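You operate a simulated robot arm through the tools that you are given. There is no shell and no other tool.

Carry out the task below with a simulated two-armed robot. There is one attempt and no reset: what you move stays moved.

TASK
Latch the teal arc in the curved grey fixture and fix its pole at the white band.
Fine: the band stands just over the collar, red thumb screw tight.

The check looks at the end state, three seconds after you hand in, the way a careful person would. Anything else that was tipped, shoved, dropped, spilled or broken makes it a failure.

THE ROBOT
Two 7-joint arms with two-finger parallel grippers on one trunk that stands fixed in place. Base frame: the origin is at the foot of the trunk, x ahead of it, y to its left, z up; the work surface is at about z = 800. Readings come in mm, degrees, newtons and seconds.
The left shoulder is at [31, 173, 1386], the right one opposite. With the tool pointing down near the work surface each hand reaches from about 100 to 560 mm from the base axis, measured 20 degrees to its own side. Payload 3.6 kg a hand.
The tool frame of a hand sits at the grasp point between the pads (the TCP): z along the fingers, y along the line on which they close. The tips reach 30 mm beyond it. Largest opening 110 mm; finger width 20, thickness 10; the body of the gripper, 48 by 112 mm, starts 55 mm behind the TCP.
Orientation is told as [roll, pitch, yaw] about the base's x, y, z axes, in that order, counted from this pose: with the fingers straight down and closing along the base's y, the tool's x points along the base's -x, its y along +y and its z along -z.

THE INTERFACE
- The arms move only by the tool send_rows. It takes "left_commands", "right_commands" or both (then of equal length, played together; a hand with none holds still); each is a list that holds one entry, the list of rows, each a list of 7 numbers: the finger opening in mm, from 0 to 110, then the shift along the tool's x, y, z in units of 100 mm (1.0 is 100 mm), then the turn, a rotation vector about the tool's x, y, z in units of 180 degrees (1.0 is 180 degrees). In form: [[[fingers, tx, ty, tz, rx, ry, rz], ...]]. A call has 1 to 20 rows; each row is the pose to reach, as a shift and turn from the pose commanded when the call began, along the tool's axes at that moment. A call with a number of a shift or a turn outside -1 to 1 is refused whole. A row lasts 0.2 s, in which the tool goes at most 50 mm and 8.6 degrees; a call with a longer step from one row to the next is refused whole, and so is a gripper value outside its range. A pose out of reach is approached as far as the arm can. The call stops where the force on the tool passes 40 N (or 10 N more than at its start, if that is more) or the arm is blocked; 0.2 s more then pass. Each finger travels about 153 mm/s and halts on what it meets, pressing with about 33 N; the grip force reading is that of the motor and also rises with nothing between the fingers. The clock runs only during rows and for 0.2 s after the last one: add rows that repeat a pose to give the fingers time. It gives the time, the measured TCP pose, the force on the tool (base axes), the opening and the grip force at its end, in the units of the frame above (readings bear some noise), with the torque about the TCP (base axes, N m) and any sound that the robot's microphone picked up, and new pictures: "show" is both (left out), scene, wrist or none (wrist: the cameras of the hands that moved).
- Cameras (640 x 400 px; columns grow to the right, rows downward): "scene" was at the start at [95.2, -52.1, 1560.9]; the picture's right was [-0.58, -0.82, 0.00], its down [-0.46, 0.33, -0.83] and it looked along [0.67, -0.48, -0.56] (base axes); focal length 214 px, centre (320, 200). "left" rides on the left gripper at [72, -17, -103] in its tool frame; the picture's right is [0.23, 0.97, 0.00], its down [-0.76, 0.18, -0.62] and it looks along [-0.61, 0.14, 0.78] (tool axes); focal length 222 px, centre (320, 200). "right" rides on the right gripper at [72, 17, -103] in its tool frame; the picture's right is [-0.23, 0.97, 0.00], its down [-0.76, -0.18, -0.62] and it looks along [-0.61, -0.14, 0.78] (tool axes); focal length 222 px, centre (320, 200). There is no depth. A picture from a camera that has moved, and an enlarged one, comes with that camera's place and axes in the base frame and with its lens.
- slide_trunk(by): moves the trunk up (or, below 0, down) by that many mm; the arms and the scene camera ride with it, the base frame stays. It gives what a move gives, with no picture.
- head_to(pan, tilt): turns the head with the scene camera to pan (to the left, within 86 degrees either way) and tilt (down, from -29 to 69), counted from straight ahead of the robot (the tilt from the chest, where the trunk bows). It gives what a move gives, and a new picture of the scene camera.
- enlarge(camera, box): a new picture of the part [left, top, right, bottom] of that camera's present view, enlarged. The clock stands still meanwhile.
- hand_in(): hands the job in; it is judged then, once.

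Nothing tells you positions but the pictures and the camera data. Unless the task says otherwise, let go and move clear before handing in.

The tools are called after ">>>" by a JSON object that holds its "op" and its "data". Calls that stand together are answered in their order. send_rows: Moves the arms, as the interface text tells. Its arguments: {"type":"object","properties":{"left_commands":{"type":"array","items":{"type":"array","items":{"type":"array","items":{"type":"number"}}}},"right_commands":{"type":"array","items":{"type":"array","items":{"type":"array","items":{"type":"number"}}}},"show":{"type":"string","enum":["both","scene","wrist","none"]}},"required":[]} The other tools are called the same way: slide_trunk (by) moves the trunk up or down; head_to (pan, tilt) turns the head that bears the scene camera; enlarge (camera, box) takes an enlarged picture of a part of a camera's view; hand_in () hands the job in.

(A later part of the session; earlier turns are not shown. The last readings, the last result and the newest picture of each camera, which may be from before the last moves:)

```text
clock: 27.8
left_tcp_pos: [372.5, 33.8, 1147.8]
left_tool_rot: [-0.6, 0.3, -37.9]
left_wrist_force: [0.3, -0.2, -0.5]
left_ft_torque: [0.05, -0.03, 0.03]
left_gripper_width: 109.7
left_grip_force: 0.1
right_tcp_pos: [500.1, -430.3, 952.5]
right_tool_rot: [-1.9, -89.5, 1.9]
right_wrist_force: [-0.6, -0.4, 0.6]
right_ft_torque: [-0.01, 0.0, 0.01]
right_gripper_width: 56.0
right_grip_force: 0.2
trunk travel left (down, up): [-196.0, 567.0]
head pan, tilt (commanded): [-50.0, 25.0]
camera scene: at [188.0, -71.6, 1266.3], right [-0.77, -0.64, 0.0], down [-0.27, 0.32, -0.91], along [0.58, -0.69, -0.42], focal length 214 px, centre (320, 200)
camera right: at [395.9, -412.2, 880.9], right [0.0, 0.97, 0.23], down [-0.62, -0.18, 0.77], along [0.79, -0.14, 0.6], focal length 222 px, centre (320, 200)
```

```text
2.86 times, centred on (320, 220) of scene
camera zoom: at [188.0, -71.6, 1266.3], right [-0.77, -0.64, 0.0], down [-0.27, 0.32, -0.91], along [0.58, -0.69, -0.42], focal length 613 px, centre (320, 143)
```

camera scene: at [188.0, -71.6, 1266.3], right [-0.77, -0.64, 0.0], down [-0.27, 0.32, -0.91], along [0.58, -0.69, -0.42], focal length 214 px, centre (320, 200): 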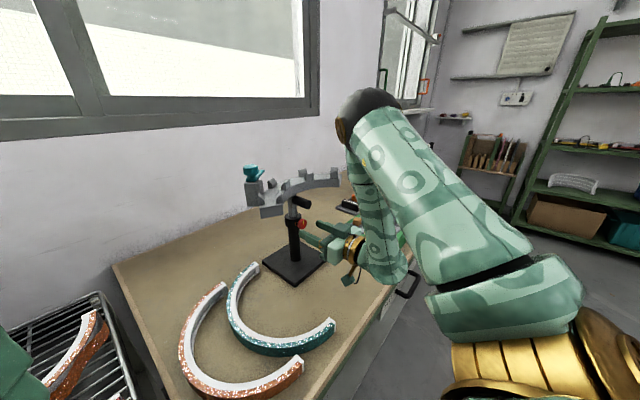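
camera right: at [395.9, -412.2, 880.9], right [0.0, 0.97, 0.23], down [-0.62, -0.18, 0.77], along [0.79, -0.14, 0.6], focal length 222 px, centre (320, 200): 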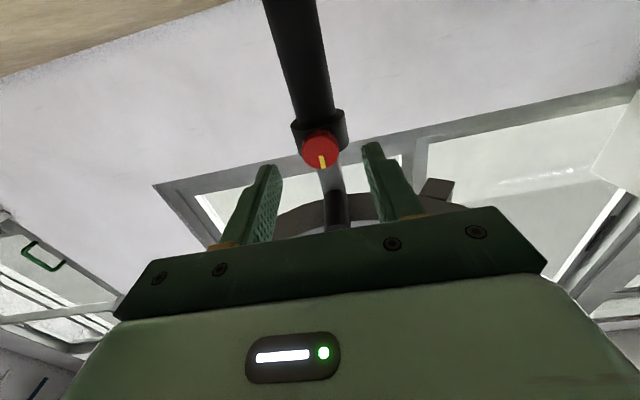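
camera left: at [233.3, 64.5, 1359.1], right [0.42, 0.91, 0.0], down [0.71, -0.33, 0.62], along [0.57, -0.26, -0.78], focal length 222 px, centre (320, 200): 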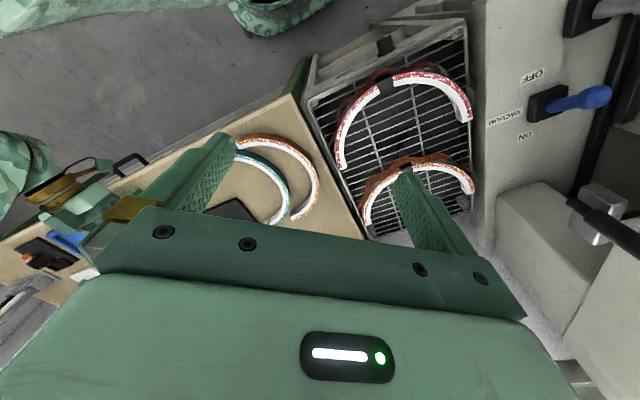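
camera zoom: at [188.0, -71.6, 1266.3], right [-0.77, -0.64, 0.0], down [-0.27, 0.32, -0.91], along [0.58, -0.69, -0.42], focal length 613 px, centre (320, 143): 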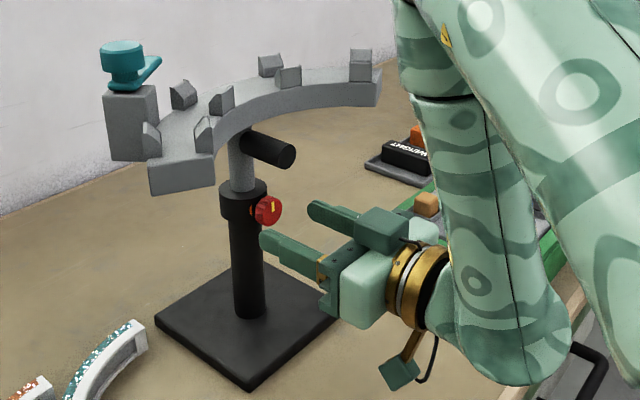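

The right hand is aligned with the knob within about 1 mm. I'll advance to put the fingertips around the knob (tips just short of the collar) and close.

>>> {"op": "send_rows", "data": {"right_commands": [[[50, 0.005, 0, 0.1, 0, 0, 0], [46, 0.005, 0, 0.2, 0, 0, 0], [44, 0.005, 0, 0.28, 0, 0, 0], [44, 0.005, 0, 0.28, 0, 0, 0], [30, 0.005, 0, 0.28, 0, 0, 0], [22, 0.005, 0, 0.28, 0, 0, 0], [16, 0.005, 0, 0.28, 0, 0, 0], [16, 0.005, 0, 0.28, 0, 0, 0]]]}}

```text
clock: 29.6
left_tcp_pos: [372.7, 32.1, 1147.7]
left_tool_rot: [-0.6, 0.4, -37.9]
left_wrist_force: [-0.8, -1.1, -0.3]
left_ft_torque: [0.03, 0.01, -0.03]
left_gripper_width: 109.9
left_grip_force: 0.0
right_tcp_pos: [527.2, -430.0, 951.9]
right_tool_rot: [-3.2, -89.5, 3.2]
right_wrist_force: [0.1, -0.8, 0.5]
right_ft_torque: [-0.01, -0.02, -0.26]
right_gripper_width: 26.5
right_grip_force: 44.7
trunk travel left (down, up): [-196.0, 567.0]
head pan, tilt (commanded): [-50.0, 25.0]
camera scene: at [188.1, -71.6, 1266.2], right [-0.77, -0.64, 0.0], down [-0.27, 0.32, -0.91], along [0.58, -0.69, -0.42], focal length 214 px, centre (320, 200)
camera right: at [423.9, -412.4, 880.2], right [0.0, 0.97, 0.23], down [-0.62, -0.18, 0.77], along [0.79, -0.14, 0.6], focal length 222 px, centre (320, 200)
```

scene: 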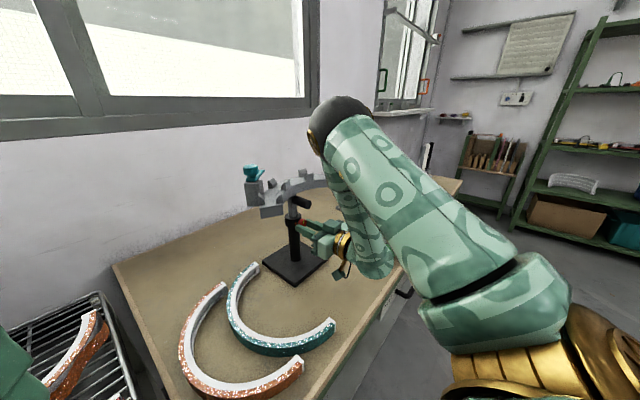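
right: 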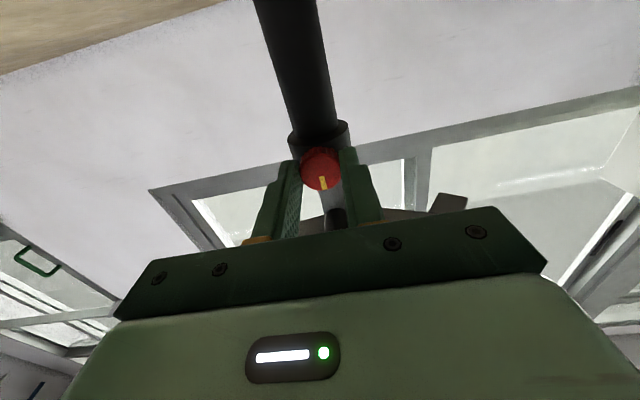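

The knob is gripped (26.5 mm wide). I'll turn it a little counterclockwise, as seen from my side, to feel whether the screw is tight.

>>> {"op": "send_rows", "data": {"right_commands": [[[16, 0, 0, 0, 0, 0, -0.03], [16, 0, 0, 0, 0, 0, -0.06], [16, 0, 0, 0, 0, 0, -0.09], [16, 0, 0, 0, 0, 0, -0.12]]], "show": "wrist"}}

```text
clock: 30.6
left_tcp_pos: [372.3, 32.6, 1147.8]
left_tool_rot: [-0.5, 0.3, -37.9]
left_wrist_force: [-0.5, -1.2, -0.2]
left_ft_torque: [0.01, -0.03, 0.06]
left_gripper_width: 110.1
left_grip_force: 0.1
right_tcp_pos: [527.4, -430.7, 952.9]
right_tool_rot: [-88.9, -68.4, 89.1]
right_wrist_force: [1.3, -5.0, 4.0]
right_ft_torque: [0.02, -0.04, -0.54]
right_gripper_width: 26.5
right_grip_force: 44.7
trunk travel left (down, up): [-196.0, 567.0]
head pan, tilt (commanded): [-50.0, 25.0]
camera right: at [423.3, -441.1, 879.1], right [0.0, 0.99, -0.15], down [-0.62, 0.12, 0.78], along [0.79, 0.09, 0.61], focal length 222 px, centre (320, 200)
```

right: 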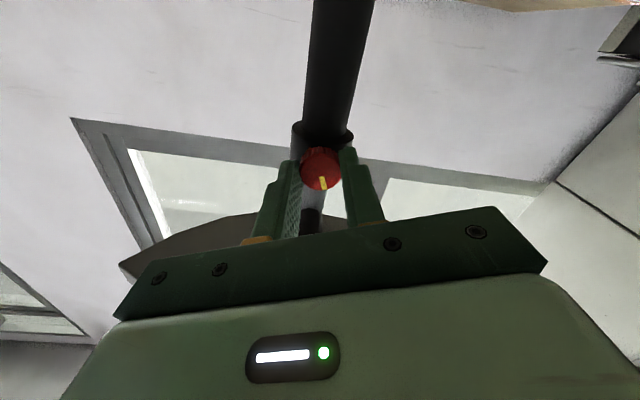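

The knob turned freely with the hand, so the screw seems loose. I'll turn it back clockwise and slightly past the start to feel for resistance.

>>> {"op": "send_rows", "data": {"right_commands": [[[16, 0, 0, 0, 0, 0, 0.04], [16, 0, 0, 0, 0, 0, 0.08], [16, 0, 0, 0, 0, 0, 0.12], [16, 0, 0, 0, 0, 0, 0.12]]], "show": "none"}}

>>> {"op": "send_rows", "data": {"right_commands": [[[16, 0, 0, 0, 0, 0, 0.03], [16, 0, 0, 0, 0, 0, 0.06], [16, 0, 0, 0, 0, 0, 0.09], [16, 0, 0, 0, 0, 0, 0.12]]], "show": "wrist"}}

```text
clock: 31.6
left_tcp_pos: [372.7, 33.4, 1147.9]
left_tool_rot: [-0.6, 0.2, -37.9]
left_wrist_force: [-0.2, 0.1, 0.1]
left_ft_torque: [0.0, 0.0, 0.0]
left_gripper_width: 110.2
left_grip_force: 0.1
right_tcp_pos: [528.3, -429.9, 952.4]
right_tool_rot: [7.9, -89.4, -7.8]
right_wrist_force: [0.6, -4.5, 4.4]
right_ft_torque: [-0.01, -0.09, -0.31]
right_gripper_width: 26.4
right_grip_force: 45.5
trunk travel left (down, up): [-196.0, 567.0]
head pan, tilt (commanded): [-50.0, 25.0]
```

```text
clock: 32.6
left_tcp_pos: [373.4, 34.1, 1147.9]
left_tool_rot: [-0.6, 0.3, -37.9]
left_wrist_force: [0.6, -0.6, 0.2]
left_ft_torque: [-0.01, 0.0, 0.01]
left_gripper_width: 110.2
left_grip_force: 0.0
right_tcp_pos: [528.5, -429.2, 952.7]
right_tool_rot: [88.5, -68.4, -88.5]
right_wrist_force: [-0.5, 2.0, -1.2]
right_ft_torque: [-0.49, 0.11, 0.37]
right_gripper_width: 26.3
right_grip_force: 45.1
trunk travel left (down, up): [-196.0, 567.0]
head pan, tilt (commanded): [-50.0, 25.0]
camera right: at [423.8, -386.0, 891.4], right [0.0, 0.82, 0.57], down [-0.62, -0.45, 0.65], along [0.79, -0.35, 0.5], focal length 222 px, centre (320, 200)
```

right: 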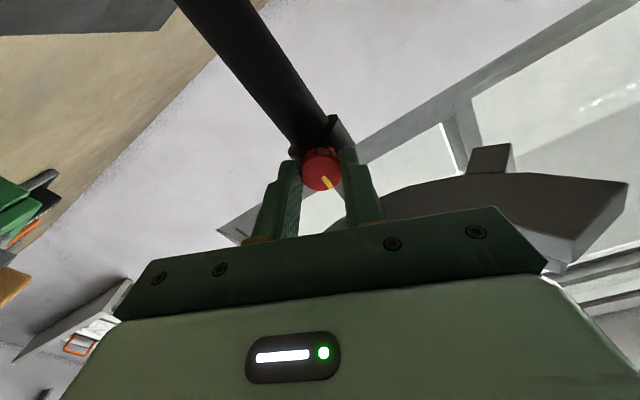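

Clockwise past the start the knob resisted (about 0.5 N·m) and slipped in the fingers, so it was tight at its starting angle and turning counterclockwise loosens it. I'll study the fixture closely before placing the left hand on it to hold it during loosening.

>>> {"op": "enlarge", "data": {"camera": "scene", "box": [235, 155, 345, 225]}}

>>> {"op": "enlarge", "data": {"camera": "scene", "box": [260, 180, 340, 250]}}

```text
5.71 times, centred on (290, 190) of scene
camera zoom: at [188.2, -71.1, 1266.2], right [-0.77, -0.64, 0.0], down [-0.27, 0.32, -0.91], along [0.58, -0.69, -0.42], focal length 1226 px, centre (491, 257)
```

zoom: 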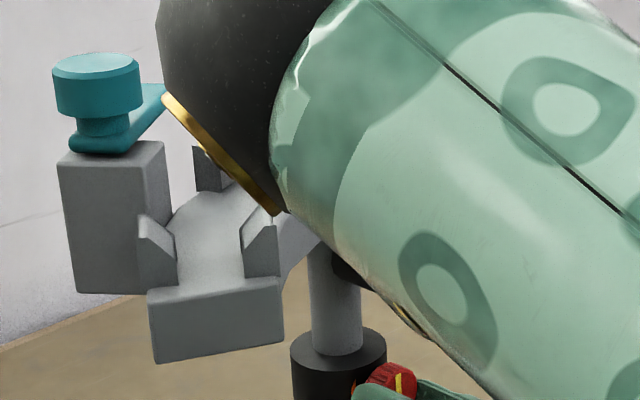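

```text
5.71 times, centred on (300, 215) of scene
camera zoom: at [188.2, -71.1, 1266.2], right [-0.77, -0.64, 0.0], down [-0.27, 0.32, -0.91], along [0.58, -0.69, -0.42], focal length 1226 px, centre (434, 114)
```

zoom: 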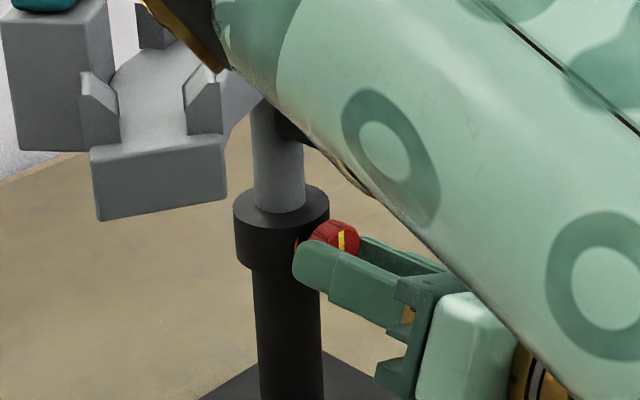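

The band is still inside the tube; the plate's left end has corners near [530, -289] and [503, -328], thickness z 1044–1072. Plan: the left hand grips that plate end from the front-left (level tool, fingers on its two side faces) to hold it while the right hand loosens. First I re-grip the knob with the right hand turned further clockwise to have more loosening travel, and tilt the left hand level.

>>> {"op": "send_rows", "data": {"right_commands": [[[44, 0, 0, 0, 0, 0, 0], [44, 0, 0, 0, 0, 0, 0], [44, 0, 0, 0, 0, 0, 0.035], [44, 0, 0, 0, 0, 0, 0.07], [44, 0, 0, 0, 0, 0, 0.105], [16, 0, 0, 0, 0, 0, 0.105], [16, 0, 0, 0, 0, 0, 0.105], [16, 0, 0, 0, 0, 0, 0.105]]], "show": "wrist"}}

>>> {"op": "send_rows", "data": {"left_commands": [[[110, 0, 0, 0, 0, -0.04, 0], [110, 0, 0, 0, 0, -0.08, 0], [110, 0, 0, 0, 0, -0.12, 0], [110, 0, 0, 0, 0, -0.16, 0], [110, 0, 0, 0, 0, -0.2, 0]]]}}

```text
clock: 34.4
left_tcp_pos: [372.8, 35.1, 1147.8]
left_tool_rot: [-0.6, 0.2, -37.9]
left_wrist_force: [-1.0, 0.2, -0.2]
left_ft_torque: [-0.01, 0.02, 0.02]
left_gripper_width: 110.1
left_grip_force: 0.0
right_tcp_pos: [528.0, -428.1, 952.6]
right_tool_rot: [89.4, -49.5, -89.3]
right_wrist_force: [0.3, 5.9, 5.3]
right_ft_torque: [-0.05, -0.36, 0.3]
right_gripper_width: 26.3
right_grip_force: 44.7
trunk travel left (down, up): [-196.0, 567.0]
head pan, tilt (commanded): [-50.0, 25.0]
camera right: at [423.7, -368.3, 909.3], right [0.01, 0.59, 0.8], down [-0.62, -0.63, 0.47], along [0.79, -0.5, 0.36], focal length 222 px, centre (320, 200)
```

right: 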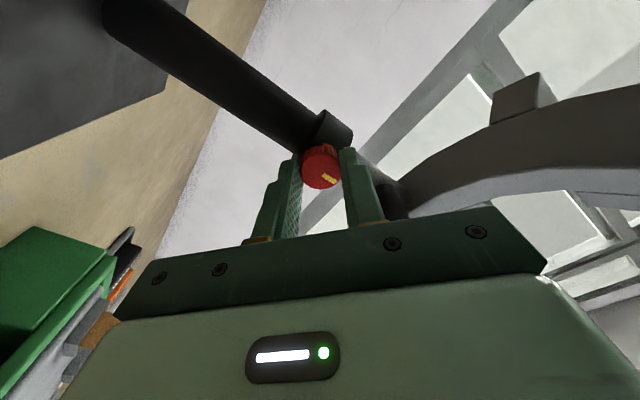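

```text
clock: 35.6
left_tcp_pos: [372.8, 36.4, 1148.3]
left_tool_rot: [-0.9, -35.9, -37.2]
left_wrist_force: [0.5, 0.6, 0.4]
left_ft_torque: [0.01, 0.0, 0.01]
left_gripper_width: 110.0
left_grip_force: 0.0
right_tcp_pos: [527.7, -428.6, 952.8]
right_tool_rot: [89.4, -49.7, -89.4]
right_wrist_force: [3.3, 5.3, 7.2]
right_ft_torque: [-0.12, -0.4, 0.31]
right_gripper_width: 26.3
right_grip_force: 44.7
trunk travel left (down, up): [-196.0, 567.0]
head pan, tilt (commanded): [-50.0, 25.0]
camera scene: at [187.8, -70.0, 1266.4], right [-0.77, -0.64, 0.0], down [-0.27, 0.32, -0.91], along [0.58, -0.69, -0.42], focal length 214 px, centre (320, 200)
camera left: at [268.4, 96.2, 1189.2], right [0.45, 0.88, -0.15], down [0.31, 0.0, 0.95], along [0.83, -0.47, -0.28], focal length 222 px, centre (320, 200)
```

scene: 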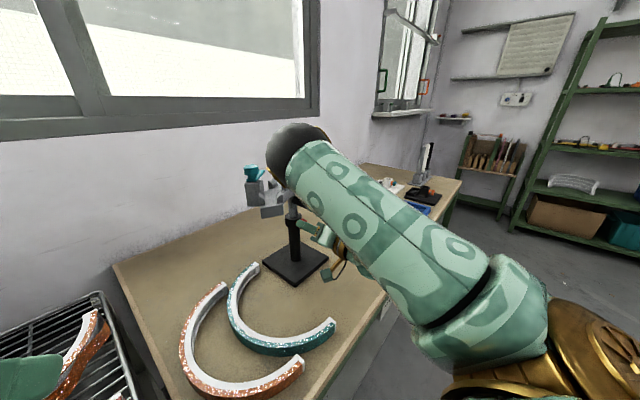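
left: 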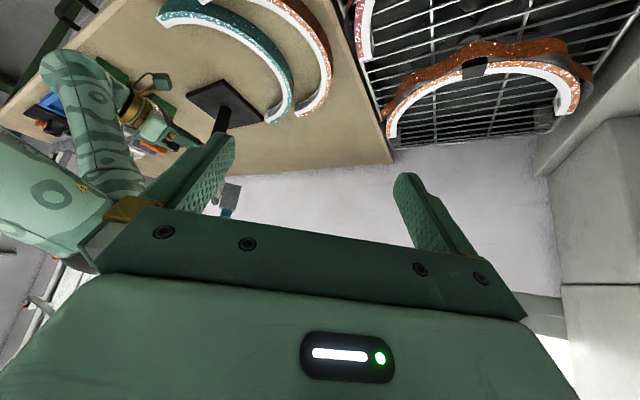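

The right arm's elbow swung inward with the turn but leaves room. I'll continue tilting the left hand to level where it is, then check.

>>> {"op": "send_rows", "data": {"left_commands": [[[100, 0, 0, 0, 0, -0.04, 0], [100, 0, 0, 0, 0, -0.08, 0], [90, 0, 0, 0, 0, -0.12, 0], [90, 0, 0, 0, 0, -0.16, 0], [80, 0, 0, 0, 0, -0.2, 0], [80, 0, 0, 0, 0, -0.24, 0], [80, 0, 0, 0, 0, -0.28, 0], [80, 0, 0, 0, 0, -0.3, 0]]]}}

```text
clock: 37.4
left_tcp_pos: [437.7, 29.2, 1205.3]
left_tool_rot: [-15.1, -87.6, -22.5]
left_wrist_force: [-0.2, -0.5, -0.3]
left_ft_torque: [0.03, 0.02, 0.06]
left_gripper_width: 80.0
left_grip_force: 0.1
left hand out of reach, approached as far as the arm can: row 4, 5, 6, 7, 8
right_tcp_pos: [525.7, -428.7, 953.7]
right_tool_rot: [89.5, -49.5, -89.5]
right_wrist_force: [6.4, 11.9, 7.9]
right_ft_torque: [-0.26, -0.89, -0.39]
right_gripper_width: 26.4
right_grip_force: 44.9
trunk travel left (down, up): [-196.0, 567.0]
head pan, tilt (commanded): [-50.0, 25.0]
camera scene: at [187.0, -70.7, 1266.5], right [-0.77, -0.64, 0.0], down [-0.27, 0.32, -0.91], along [0.58, -0.69, -0.42], focal length 214 px, centre (320, 200)
camera left: at [342.9, 80.1, 1136.7], right [0.59, 0.77, -0.24], down [-0.35, 0.51, 0.78], along [0.73, -0.38, 0.57], focal length 222 px, centre (320, 200)
```

scene: 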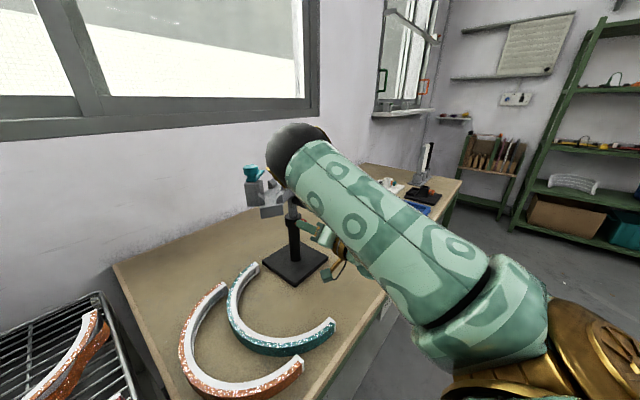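
left: 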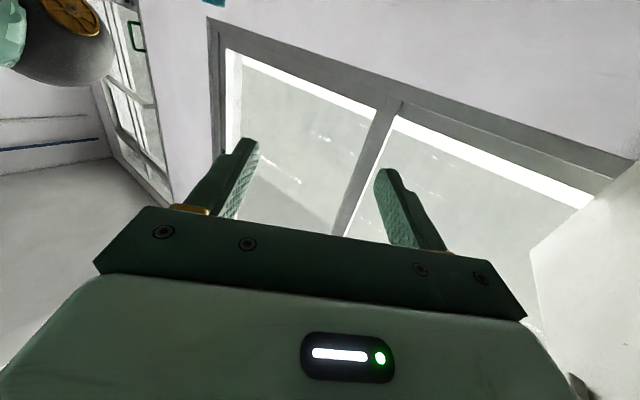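

The right hand is building up side force while gripping, and its elbow is in the left arm's way. I'll open the right fingers and turn that hand counterclockwise without gripping, which swings the elbow outward, to test its turning range.

>>> {"op": "send_rows", "data": {"right_commands": [[[44, 0, 0, 0, 0, 0, 0], [46, 0, 0, 0, 0, 0, 0], [46, 0, 0, 0, 0, 0, -0.04], [46, 0, 0, 0, 0, 0, -0.08], [46, 0, 0, 0, 0, 0, -0.12], [46, 0, 0, 0, 0, 0, -0.16], [46, 0, 0, 0, 0, 0, -0.2], [46, 0, 0, 0, 0, 0, -0.24], [46, 0, 0, 0, 0, 0, -0.28], [46, 0, 0, 0, 0, 0, -0.32], [46, 0, 0, 0, 0, 0, -0.36], [46, 0, 0, 0, 0, 0, -0.4], [46, 0, 0, 0, 0, 0, -0.44], [46, 0, 0, 0, 0, 0, -0.48], [46, 0, 0, 0, 0, 0, -0.52], [46, 0, 0, 0, 0, 0, -0.56]]]}}

```text
clock: 40.8
left_tcp_pos: [438.4, 28.6, 1204.1]
left_tool_rot: [-15.3, -87.4, -22.6]
left_wrist_force: [0.3, -0.4, 0.1]
left_ft_torque: [-0.03, 0.01, 0.0]
left_gripper_width: 79.9
left_grip_force: 0.1
right_tcp_pos: [529.1, -429.2, 953.7]
right_tool_rot: [-89.4, -29.5, 89.7]
right_wrist_force: [-0.5, 0.6, 0.4]
right_ft_torque: [0.01, -0.03, 0.0]
right_gripper_width: 45.8
right_grip_force: 0.1
trunk travel left (down, up): [-196.0, 567.0]
head pan, tilt (commanded): [-50.0, 25.0]
camera scene: at [188.2, -71.4, 1266.2], right [-0.77, -0.64, 0.0], down [-0.27, 0.32, -0.91], along [0.58, -0.69, -0.42], focal length 214 px, centre (320, 200)
camera right: at [423.9, -483.7, 902.2], right [-0.01, 0.68, -0.74], down [-0.62, 0.57, 0.54], along [0.79, 0.46, 0.42], focal length 222 px, centre (320, 200)
```

scene: 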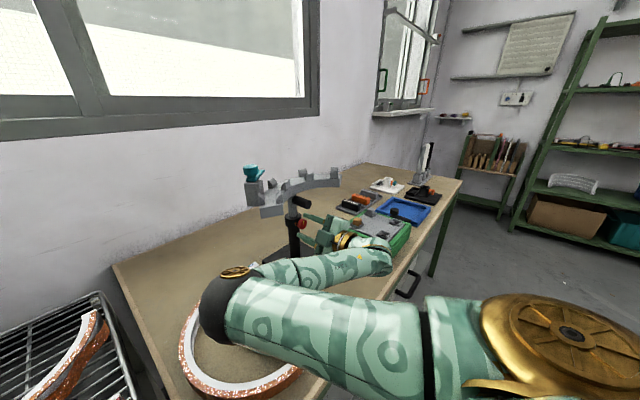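
right: 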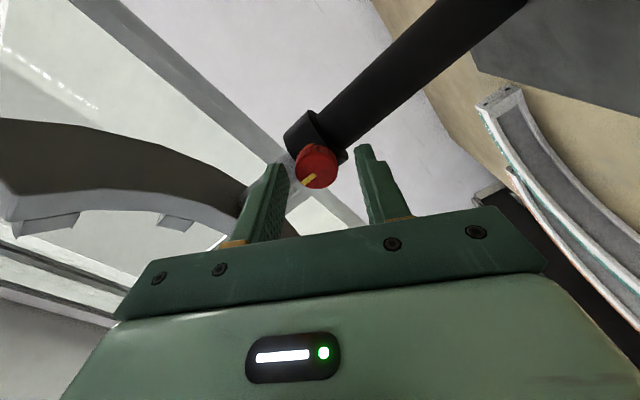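

Turning far counterclockwise flipped the right elbow low and inward, which is worse. I'll turn back to the level grip angle, where the elbow was up and clear, and check the arm posture.

>>> {"op": "send_rows", "data": {"right_commands": [[[46, 0, 0, 0, 0, 0, 0.04], [46, 0, 0, 0, 0, 0, 0.08], [46, 0, 0, 0, 0, 0, 0.12], [46, 0, 0, 0, 0, 0, 0.16], [46, 0, 0, 0, 0, 0, 0.2], [46, 0, 0, 0, 0, 0, 0.24], [46, 0, 0, 0, 0, 0, 0.28], [46, 0, 0, 0, 0, 0, 0.31], [46, 0, 0, 0, 0, 0, 0.31]]], "show": "scene"}}

```text
clock: 42.8
left_tcp_pos: [439.1, 27.0, 1204.4]
left_tool_rot: [-15.3, -87.4, -22.6]
left_wrist_force: [0.3, -0.3, -0.4]
left_ft_torque: [0.05, -0.02, 0.01]
left_gripper_width: 79.9
left_grip_force: 0.1
right_tcp_pos: [528.5, -430.3, 951.9]
right_tool_rot: [-83.8, -85.5, 83.9]
right_wrist_force: [0.4, 0.7, 0.4]
right_ft_torque: [-0.02, -0.01, -0.02]
right_gripper_width: 46.1
right_grip_force: 0.0
trunk travel left (down, up): [-196.0, 567.0]
head pan, tilt (commanded): [-50.0, 25.0]
camera scene: at [188.2, -71.4, 1266.2], right [-0.77, -0.64, 0.0], down [-0.27, 0.32, -0.91], along [0.58, -0.69, -0.42], focal length 214 px, centre (320, 200)
```

scene: 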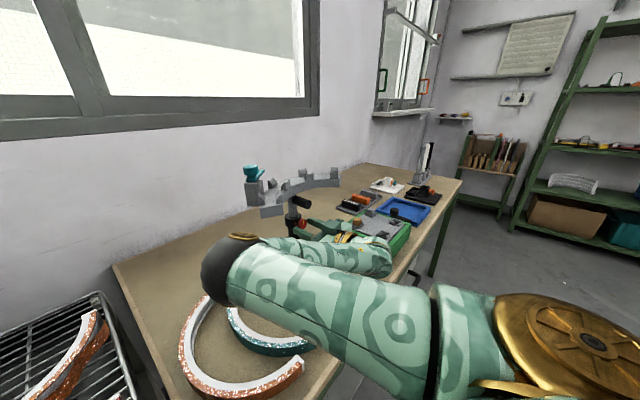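

The elbow stays low-inward now, so the left hand can't come in alongside this posture. I'll use the right hand alone to loosen the screw step by step, watching whether the pole stays put, then withdraw it before the left hand goes in.

>>> {"op": "send_rows", "data": {"right_commands": [[[30, 0, 0, 0, 0, 0, 0], [16, 0, 0, 0, 0, 0, 0], [16, 0, 0, 0, 0, 0, 0], [16, 0, 0, 0, 0, 0, 0], [16, 0, 0, 0, 0, 0, -0.035], [16, 0, 0, 0, 0, 0, -0.07], [16, 0, 0, 0, 0, 0, -0.105], [16, 0, 0, 0, 0, 0, -0.14], [16, 0, 0, 0, 0, 0, -0.165]]]}}

>>> {"op": "enlarge", "data": {"camera": "scene", "box": [235, 155, 345, 235]}}

```text
clock: 44.8
left_tcp_pos: [438.1, 25.8, 1204.5]
left_tool_rot: [-13.9, -87.4, -23.8]
left_wrist_force: [0.8, -0.7, 0.1]
left_ft_torque: [0.0, -0.03, 0.02]
left_gripper_width: 79.9
left_grip_force: 0.0
right_tcp_pos: [526.8, -430.3, 952.9]
right_tool_rot: [-89.3, -55.6, 89.5]
right_wrist_force: [-1.2, -11.5, 6.9]
right_ft_torque: [0.0, -0.13, -0.63]
right_gripper_width: 26.2
right_grip_force: 45.3
trunk travel left (down, up): [-196.0, 567.0]
head pan, tilt (commanded): [-50.0, 25.0]
camera scene: at [187.3, -72.7, 1266.4], right [-0.77, -0.64, 0.0], down [-0.27, 0.32, -0.91], along [0.58, -0.69, -0.42], focal length 214 px, centre (320, 200)
camera right: at [422.9, -457.4, 883.6], right [0.0, 0.93, -0.36], down [-0.62, 0.28, 0.73], along [0.79, 0.22, 0.58], focal length 222 px, centre (320, 200)
```

scene: 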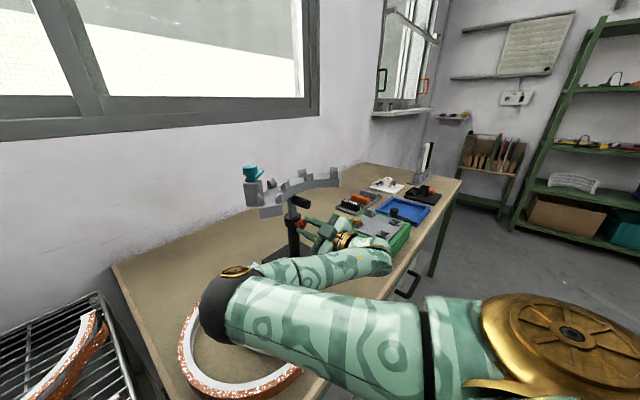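
right: 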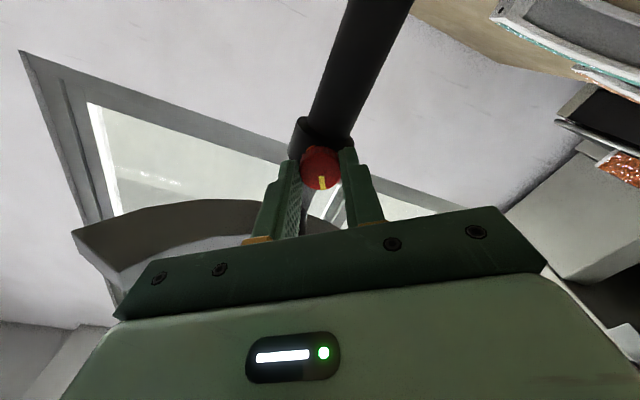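

```text
5.00 times, centred on (290, 195) of scene
camera zoom: at [187.3, -72.7, 1266.4], right [-0.77, -0.64, 0.0], down [-0.27, 0.32, -0.91], along [0.58, -0.69, -0.42], focal length 1072 px, centre (470, 225)
```

zoom: 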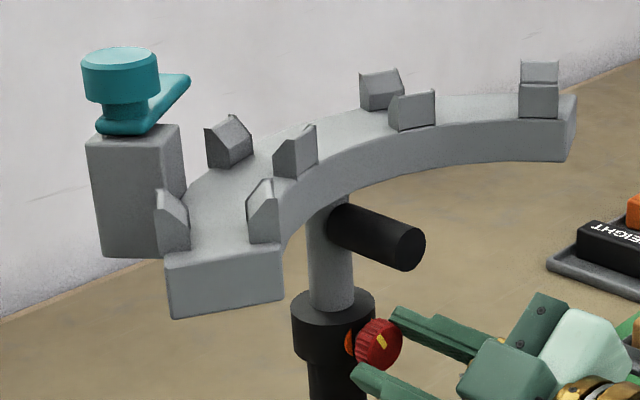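

The pole stays put after about 30 degrees of loosening. I'll turn another 30 degrees and check again.

>>> {"op": "send_rows", "data": {"right_commands": [[[16, 0, 0, 0, 0, 0, -0.035], [16, 0, 0, 0, 0, 0, -0.07], [16, 0, 0, 0, 0, 0, -0.105], [16, 0, 0, 0, 0, 0, -0.14], [16, 0, 0, 0, 0, 0, -0.175]]]}}

>>> {"op": "enlarge", "data": {"camera": "scene", "box": [235, 155, 345, 235]}}

```text
clock: 46.0
left_tcp_pos: [436.9, 25.5, 1204.7]
left_tool_rot: [-12.6, -87.4, -25.2]
left_wrist_force: [0.5, 0.8, 0.2]
left_ft_torque: [-0.02, -0.02, -0.03]
left_gripper_width: 79.9
left_grip_force: 0.0
right_tcp_pos: [526.1, -431.9, 954.1]
right_tool_rot: [-89.6, -24.1, 89.9]
right_wrist_force: [2.4, -23.7, 19.9]
right_ft_torque: [0.04, -0.49, -1.25]
right_gripper_width: 26.3
right_grip_force: 45.0
trunk travel left (down, up): [-196.0, 567.0]
head pan, tilt (commanded): [-50.0, 25.0]
camera scene: at [186.6, -73.6, 1266.5], right [-0.77, -0.64, 0.0], down [-0.27, 0.33, -0.91], along [0.58, -0.69, -0.42], focal length 214 px, centre (320, 200)
camera right: at [422.2, -490.4, 908.5], right [0.0, 0.61, -0.8], down [-0.62, 0.62, 0.48], along [0.78, 0.49, 0.37], focal length 222 px, centre (320, 200)
```

scene: 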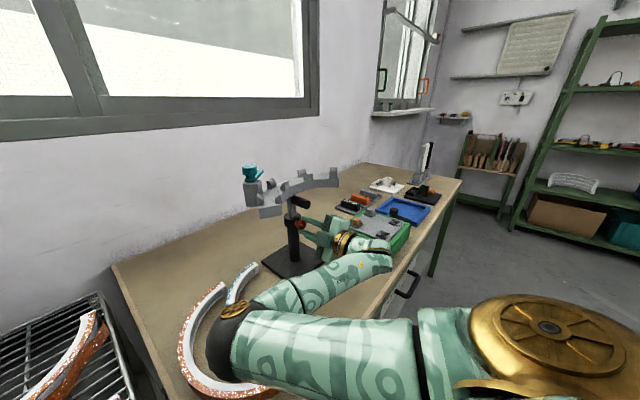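
right: 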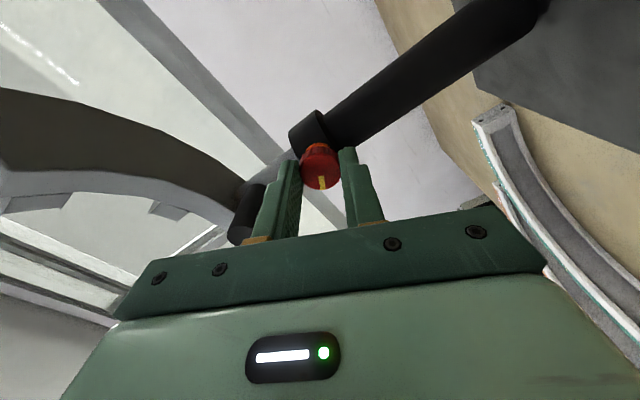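

```text
5.00 times, centred on (290, 195) of scene
camera zoom: at [186.6, -73.6, 1266.5], right [-0.77, -0.64, 0.0], down [-0.27, 0.33, -0.91], along [0.58, -0.69, -0.42], focal length 1072 px, centre (470, 225)
```

zoom: 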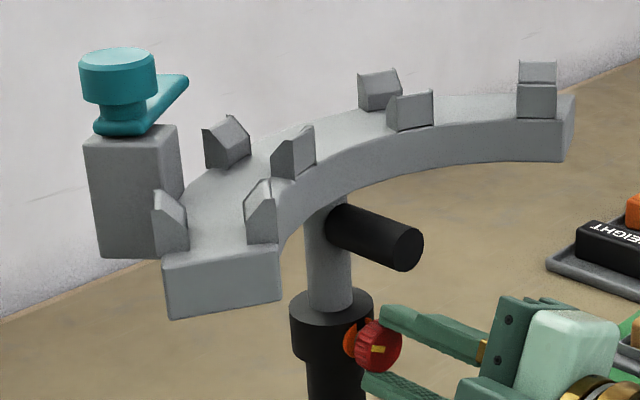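

After about 60 degrees the pole still holds and the knob has backed out visibly. I'll release it gently and withdraw the right hand straight back, then clear of the stand.

>>> {"op": "send_rows", "data": {"right_commands": [[[30, 0, 0, 0, 0, 0, 0], [46, 0, 0, 0, 0, 0, 0], [50, 0, 0, 0, 0, 0, 0], [50, 0, 0, -0.1, 0, 0, 0], [50, 0, 0, -0.2, 0, 0, 0], [50, 0, 0, -0.35, 0, 0, 0.04], [50, 0, 0, -0.5, 0, 0, 0.08], [50, 0, 0, -0.65, 0, 0, 0.12], [50, 0, 0, -0.8, 0, 0, 0.16], [50, 0, 0, -0.95, 0, 0, 0.2], [50, 0, 0, -1.0, 0, 0, 0.24], [50, 0, 0, -1.0, 0, 0, 0.28], [50, 0, 0, -1.0, 0, 0, 0.32], [50, 0, 0, -1.0, 0, 0, 0.36]]], "show": "scene"}}

>>> {"op": "enlarge", "data": {"camera": "scene", "box": [235, 155, 345, 235]}}

```text
clock: 49.0
left_tcp_pos: [438.8, 27.4, 1204.5]
left_tool_rot: [-15.3, -87.4, -22.4]
left_wrist_force: [-0.7, 0.5, 1.0]
left_ft_torque: [-0.02, -0.01, -0.02]
left_gripper_width: 80.0
left_grip_force: 0.1
right_tcp_pos: [428.4, -429.7, 953.4]
right_tool_rot: [-58.7, -89.1, 58.7]
right_wrist_force: [0.3, 0.1, -0.2]
right_ft_torque: [-0.01, -0.03, -0.02]
right_gripper_width: 50.4
right_grip_force: 0.0
trunk travel left (down, up): [-196.0, 567.0]
head pan, tilt (commanded): [-50.0, 25.0]
camera scene: at [188.1, -71.4, 1266.3], right [-0.77, -0.64, 0.0], down [-0.27, 0.32, -0.91], along [0.58, -0.69, -0.42], focal length 214 px, centre (320, 200)
```

scene: 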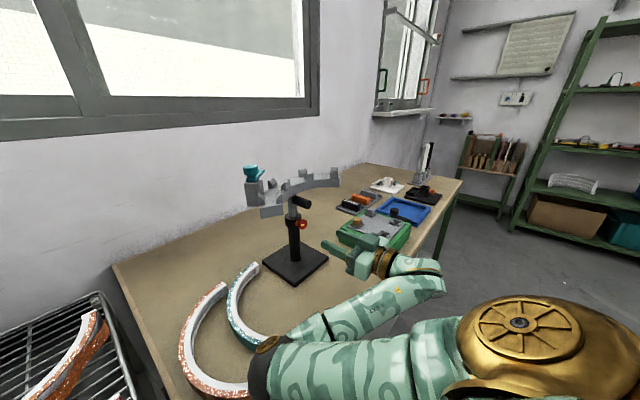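

```text
5.00 times, centred on (290, 195) of scene
camera zoom: at [188.1, -71.4, 1266.3], right [-0.77, -0.64, 0.0], down [-0.27, 0.32, -0.91], along [0.58, -0.69, -0.42], focal length 1072 px, centre (470, 225)
```

zoom: 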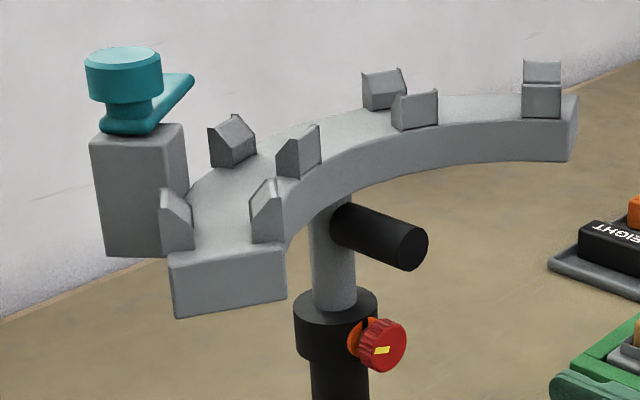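

The pole still holds. The right elbow is now low near the table, so I'll lift the right hand and move it to the right to bring that arm up and out.

>>> {"op": "send_rows", "data": {"right_commands": [[[50, -0.2, 0, 0, 0, 0, 0], [50, -0.4, -0.1, 0, 0, 0, 0], [50, -0.6, -0.25, 0, 0, 0, 0], [50, -0.8, -0.4, 0, 0, 0, 0], [50, -1.0, -0.55, -0.1, 0, 0, 0], [50, -1.0, -0.7, -0.2, 0, 0, 0], [50, -1.0, -0.85, -0.3, 0, 0, 0], [50, -1.0, -1.0, -0.4, 0, 0, 0], [50, -1.0, -1.0, -0.5, 0, 0, 0]]], "show": "scene"}}

```text
clock: 51.0
left_tcp_pos: [438.8, 27.3, 1203.9]
left_tool_rot: [-15.2, -87.5, -22.5]
left_wrist_force: [-0.9, -0.6, 0.3]
left_ft_torque: [0.0, 0.0, 0.0]
left_gripper_width: 80.3
left_grip_force: 0.1
right_tcp_pos: [383.9, -530.0, 1055.1]
right_tool_rot: [-61.5, -89.1, 61.4]
right_wrist_force: [0.2, -1.0, -0.2]
right_ft_torque: [0.0, 0.02, -0.02]
right_gripper_width: 49.9
right_grip_force: 0.0
right hand out of reach, approached as far as the arm can: row 9
trunk travel left (down, up): [-196.0, 567.0]
head pan, tilt (commanded): [-50.0, 25.0]
camera scene: at [188.1, -71.4, 1266.3], right [-0.77, -0.64, 0.0], down [-0.27, 0.32, -0.91], along [0.58, -0.69, -0.42], focal length 214 px, centre (320, 200)
```

scene: 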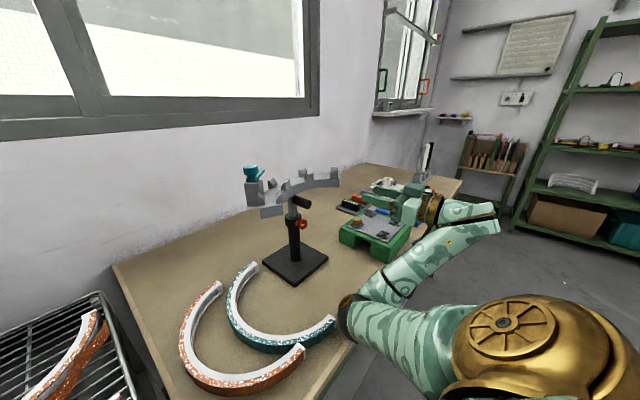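

The right arm is now low and out of the way. I'll bring the left hand toward the plate's left end in steps.

>>> {"op": "send_rows", "data": {"left_commands": [[[80, 0.09, -0.15, 0.14, 0, 0, 0], [80, 0.18, -0.3, 0.27, 0, 0, 0], [80, 0.27, -0.44, 0.41, 0, 0, 0], [80, 0.36, -0.59, 0.54, 0, 0, 0], [80, 0.456, -0.738, 0.683, 0, 0, 0]]]}}

```text
clock: 52.2
left_tcp_pos: [437.8, 26.9, 1205.2]
left_tool_rot: [-15.4, -87.4, -22.6]
left_wrist_force: [0.8, -0.8, -0.6]
left_ft_torque: [0.0, 0.01, -0.02]
left_gripper_width: 80.1
left_grip_force: 0.2
left hand out of reach, approached as far as the arm can: row 1, 2, 3, 4, 5
right_tcp_pos: [385.7, -529.4, 1055.1]
right_tool_rot: [-62.6, -89.0, 62.5]
right_wrist_force: [0.8, -0.4, 0.5]
right_ft_torque: [-0.02, -0.01, 0.0]
right_gripper_width: 50.1
right_grip_force: 0.1
trunk travel left (down, up): [-196.0, 567.0]
head pan, tilt (commanded): [-50.0, 25.0]
camera scene: at [188.0, -71.5, 1266.3], right [-0.77, -0.64, 0.0], down [-0.27, 0.32, -0.91], along [0.58, -0.69, -0.42], focal length 214 px, centre (320, 200)
camera left: at [343.7, 79.3, 1136.2], right [0.59, 0.77, -0.24], down [-0.35, 0.51, 0.79], along [0.73, -0.38, 0.57], focal length 222 px, centre (320, 200)
```

scene: 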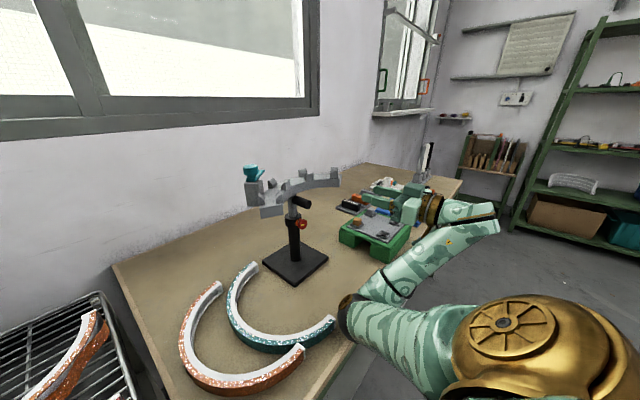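
left: 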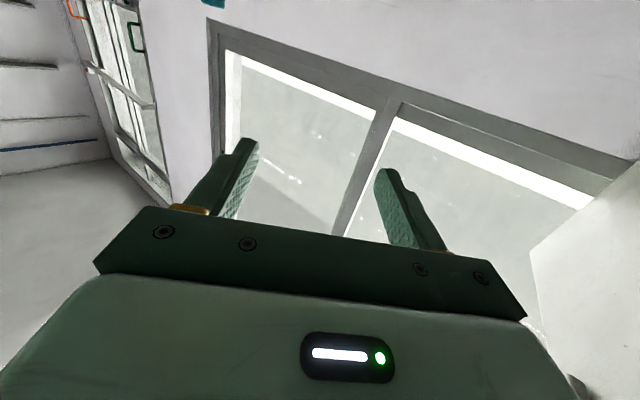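

The left hand didn't move: it's against a joint limit in this posture. I'll turn it back to heading straight ahead and lower it, to find a freer posture.

>>> {"op": "send_rows", "data": {"left_commands": [[[80, 0, 0, 0, -0.04, 0, 0], [80, 0, 0, -0.1, -0.08, 0, 0], [80, 0, 0, -0.2, -0.12, 0, 0], [80, 0, 0, -0.3, -0.16, 0, 0], [80, 0, 0, -0.4, -0.2, 0, 0], [80, 0.2, 0, -0.4, -0.2, 0, 0], [80, 0.4, 0, -0.4, -0.2, 0, 0], [80, 0.6, 0, -0.4, -0.2, 0, 0], [80, 0.8, 0, -0.4, -0.2, 0, 0]]]}}

```text
clock: 54.2
left_tcp_pos: [421.1, 30.8, 1130.5]
left_tool_rot: [-24.2, -89.2, 22.3]
left_wrist_force: [-0.4, 0.7, -0.3]
left_ft_torque: [0.0, -0.03, 0.01]
left_gripper_width: 79.9
left_grip_force: 0.1
left hand out of reach, approached as far as the arm can: row 1, 2, 3, 4, 6, 7, 8, 9
right_tcp_pos: [385.4, -529.3, 1054.7]
right_tool_rot: [-61.0, -89.1, 61.1]
right_wrist_force: [-0.4, -0.2, 0.2]
right_ft_torque: [0.02, 0.01, 0.03]
right_gripper_width: 50.2
right_grip_force: 0.1
trunk travel left (down, up): [-196.0, 567.0]
head pan, tilt (commanded): [-50.0, 25.0]
camera scene: at [188.2, -72.1, 1266.2], right [-0.77, -0.64, 0.0], down [-0.27, 0.32, -0.91], along [0.58, -0.69, -0.42], focal length 214 px, centre (320, 200)
camera left: at [316.3, 17.5, 1059.6], right [0.03, 0.97, -0.23], down [-0.61, 0.2, 0.77], along [0.79, 0.12, 0.6], focal length 222 px, centre (320, 200)
```

scene: 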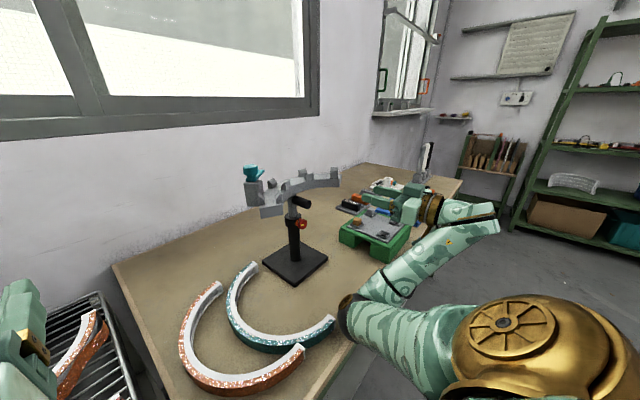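
left: 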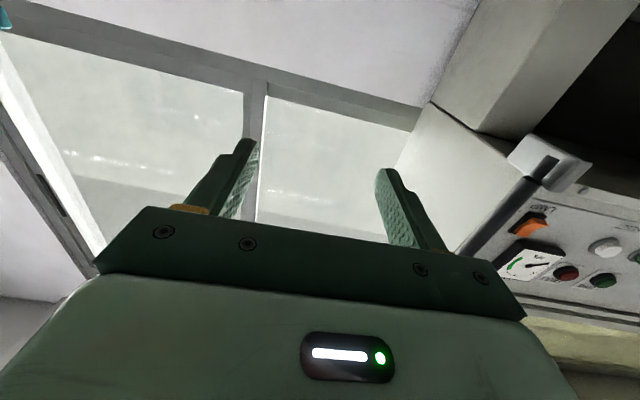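

>>> {"op": "send_rows", "data": {"left_commands": [[[80, 0.1, -0.15, 0, 0, 0, 0], [80, 0.2, -0.3, 0, 0, 0, 0], [80, 0.3, -0.45, 0, 0, 0, 0], [80, 0.4, -0.6, 0, 0, 0, 0], [80, 0.5, -0.75, 0, 0, 0, 0], [80, 0.6, -0.9, 0, 0, 0, 0], [80, 0.7, -1.0, 0, 0, 0, 0]]]}}

```text
clock: 55.8
left_tcp_pos: [429.2, -63.5, 1074.1]
left_tool_rot: [-95.9, -87.6, 96.1]
left_wrist_force: [-0.4, 0.7, -0.2]
left_ft_torque: [-0.01, 0.03, 0.0]
left_gripper_width: 79.7
left_grip_force: 0.1
right_tcp_pos: [386.1, -529.5, 1055.2]
right_tool_rot: [-59.9, -88.9, 59.9]
right_wrist_force: [0.4, 0.1, -0.2]
right_ft_torque: [-0.01, 0.02, 0.0]
right_gripper_width: 50.1
right_grip_force: 0.0
trunk travel left (down, up): [-196.0, 567.0]
head pan, tilt (commanded): [-50.0, 25.0]
camera scene: at [188.9, -71.7, 1266.1], right [-0.77, -0.64, 0.0], down [-0.27, 0.32, -0.91], along [0.58, -0.7, -0.42], focal length 214 px, centre (320, 200)
camera left: at [327.2, -82.7, 1001.3], right [0.0, 0.96, -0.27], down [-0.63, 0.21, 0.75], along [0.78, 0.17, 0.6], focal length 222 px, centre (320, 200)
```

scene: 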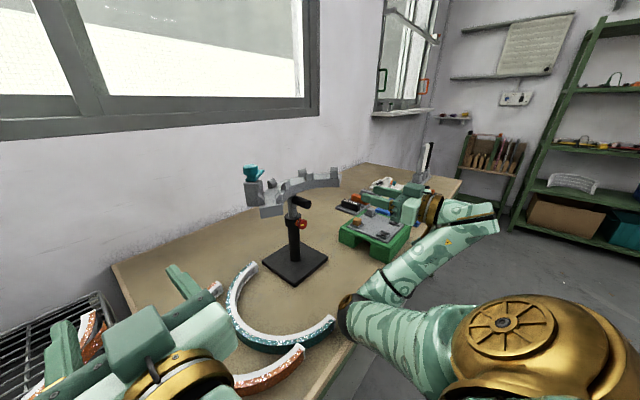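
left: 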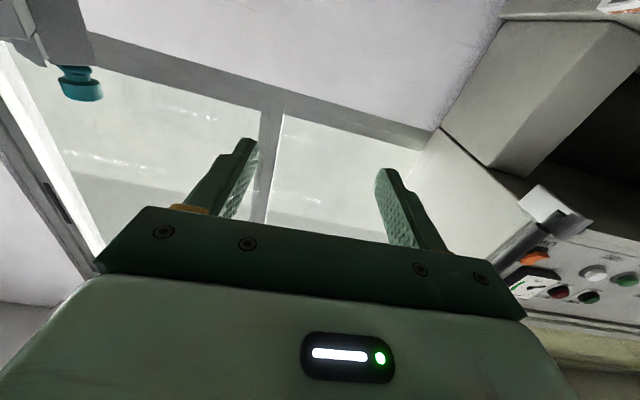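

The left hand moves freely in this posture. I'll continue it rightward while turning it toward the plate's end.

>>> {"op": "send_rows", "data": {"left_commands": [[[80, 0.0, -0.15, 0, 0.03, 0, 0], [80, 0.0, -0.3, 0, 0.06, 0, 0], [80, 0.0, -0.45, 0, 0.09, 0, 0], [80, 0.0, -0.6, 0, 0.12, 0, 0], [80, 0.0, -0.75, 0, 0.15, 0, 0], [80, 0.0, -0.9, 0, 0.18, 0, 0], [80, 0.0, -1.0, 0, 0.2, 0, 0]]]}}

```text
clock: 57.6
left_tcp_pos: [415.2, -183.5, 1076.1]
left_tool_rot: [10.2, -85.0, -40.0]
left_wrist_force: [0.4, -0.5, 0.2]
left_ft_torque: [-0.01, -0.01, -0.02]
left_gripper_width: 80.0
left_grip_force: 0.0
left hand out of reach, approached as far as the arm can: row 2, 3, 4, 5, 6, 7
right_tcp_pos: [384.4, -529.2, 1056.1]
right_tool_rot: [-62.6, -89.0, 62.5]
right_wrist_force: [-0.2, 0.3, -0.4]
right_ft_torque: [0.0, 0.02, 0.01]
right_gripper_width: 50.1
right_grip_force: 0.0
trunk travel left (down, up): [-196.0, 567.0]
head pan, tilt (commanded): [-50.0, 25.0]
stopped in row 7 (left hand): the arm was blocked; the commanded pose is now the measured one
camera scene: at [176.1, -81.3, 1278.9], right [-0.86, -0.51, 0.0], down [-0.15, 0.26, -0.95], along [0.49, -0.82, -0.3], focal length 214 px, centre (320, 200)
camera left: at [311.2, -141.9, 1012.3], right [0.47, 0.86, -0.21], down [-0.4, 0.42, 0.82], along [0.79, -0.3, 0.54], focal length 222 px, centre (320, 200)
```

scene: 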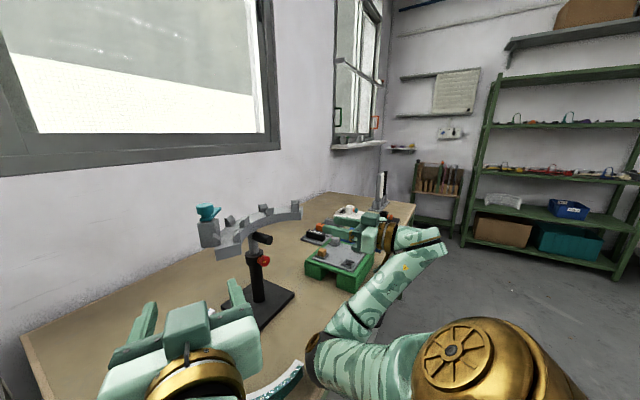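
left: 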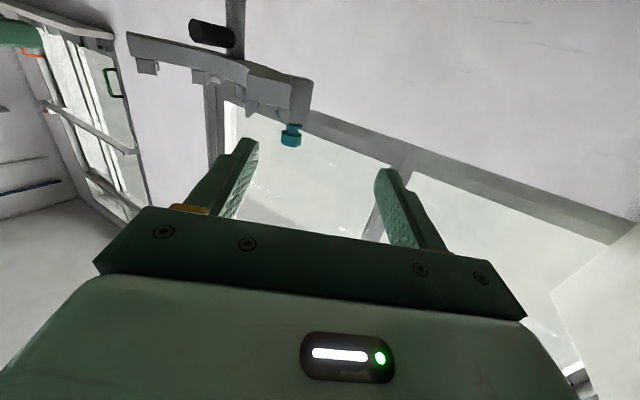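

The left arm's elbow pushed against the head and stopped; the head camera was shifted. I'll back the left hand off the same way it came. Since the pole holds by itself, I'll then try lifting it by the handle with the right hand alone.

>>> {"op": "send_rows", "data": {"left_commands": [[[80, 0.0, 0.15, -0.07, -0.02, 0, 0], [80, 0.0, 0.3, -0.14, -0.05, 0, 0], [80, 0.0, 0.45, -0.21, -0.08, 0, 0], [80, 0.0, 0.6, -0.28, -0.11, 0, 0], [80, 0.0, 0.75, -0.35, -0.14, 0, 0], [80, 0.0, 0.9, -0.42, -0.16, 0, 0], [80, 0.0, 1.0, -0.48, -0.17, 0, 0]]], "show": "scene"}}

```text
clock: 59.2
left_tcp_pos: [427.5, -69.4, 1076.3]
left_tool_rot: [38.5, -84.3, -36.6]
left_wrist_force: [-0.2, -0.3, 0.0]
left_ft_torque: [0.02, -0.01, -0.02]
left_gripper_width: 80.0
left_grip_force: 0.1
right_tcp_pos: [384.3, -529.6, 1055.2]
right_tool_rot: [-62.2, -89.0, 62.1]
right_wrist_force: [0.5, -0.2, 0.5]
right_ft_torque: [0.02, 0.01, -0.03]
right_gripper_width: 50.2
right_grip_force: 0.0
trunk travel left (down, up): [-196.0, 567.0]
head pan, tilt (commanded): [-50.0, 25.0]
camera scene: at [180.0, -79.2, 1283.1], right [-0.84, -0.55, 0.0], down [-0.14, 0.21, -0.97], along [0.53, -0.81, -0.25], focal length 214 px, centre (320, 200)
```

scene: 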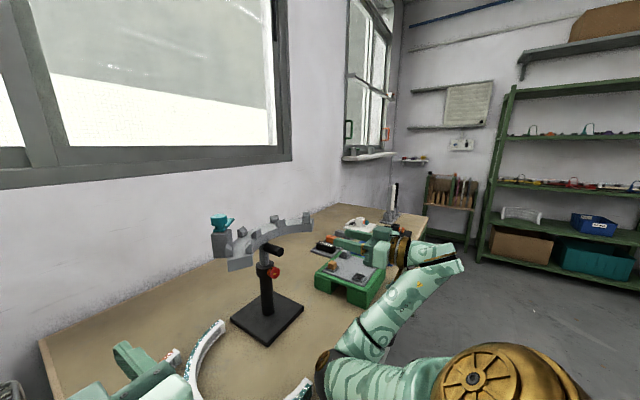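

>>> {"op": "send_rows", "data": {"left_commands": [[[80, 0.0, 0.15, 0, 0, 0, 0], [80, 0.0, 0.3, 0, 0, 0, 0], [80, 0.0, 0.45, 0, 0, 0, 0], [80, 0.0, 0.6, 0, 0, 0, 0], [80, 0.0, 0.75, 0, 0, 0, 0], [80, 0.0, 0.9, 0, 0, 0, 0], [80, 0.0, 1.0, 0, 0, 0, 0]]], "show": "scene"}}

```text
clock: 60.8
left_tcp_pos: [422.4, 22.8, 1093.5]
left_tool_rot: [31.2, -86.1, -30.1]
left_wrist_force: [0.0, 0.3, 0.1]
left_ft_torque: [-0.02, 0.04, -0.03]
left_gripper_width: 80.0
left_grip_force: 0.1
right_tcp_pos: [384.4, -528.3, 1056.7]
right_tool_rot: [-62.7, -89.0, 62.6]
right_wrist_force: [-0.6, -0.2, -0.2]
right_ft_torque: [-0.05, -0.02, 0.03]
right_gripper_width: 50.1
right_grip_force: 0.0
trunk travel left (down, up): [-196.0, 567.0]
head pan, tilt (commanded): [-50.0, 25.0]
camera scene: at [188.0, -71.5, 1266.3], right [-0.77, -0.64, 0.0], down [-0.27, 0.32, -0.91], along [0.58, -0.69, -0.42], focal length 214 px, centre (320, 200)
```

scene: 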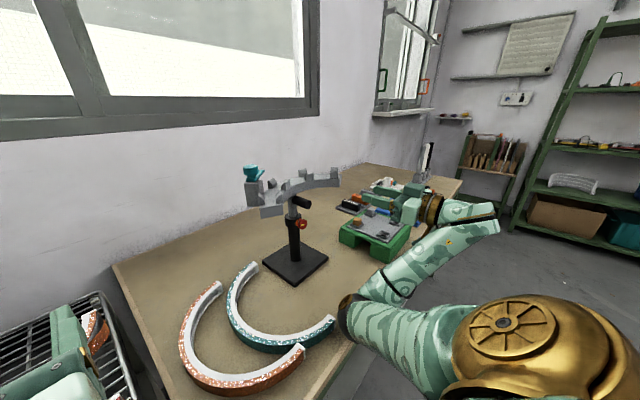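

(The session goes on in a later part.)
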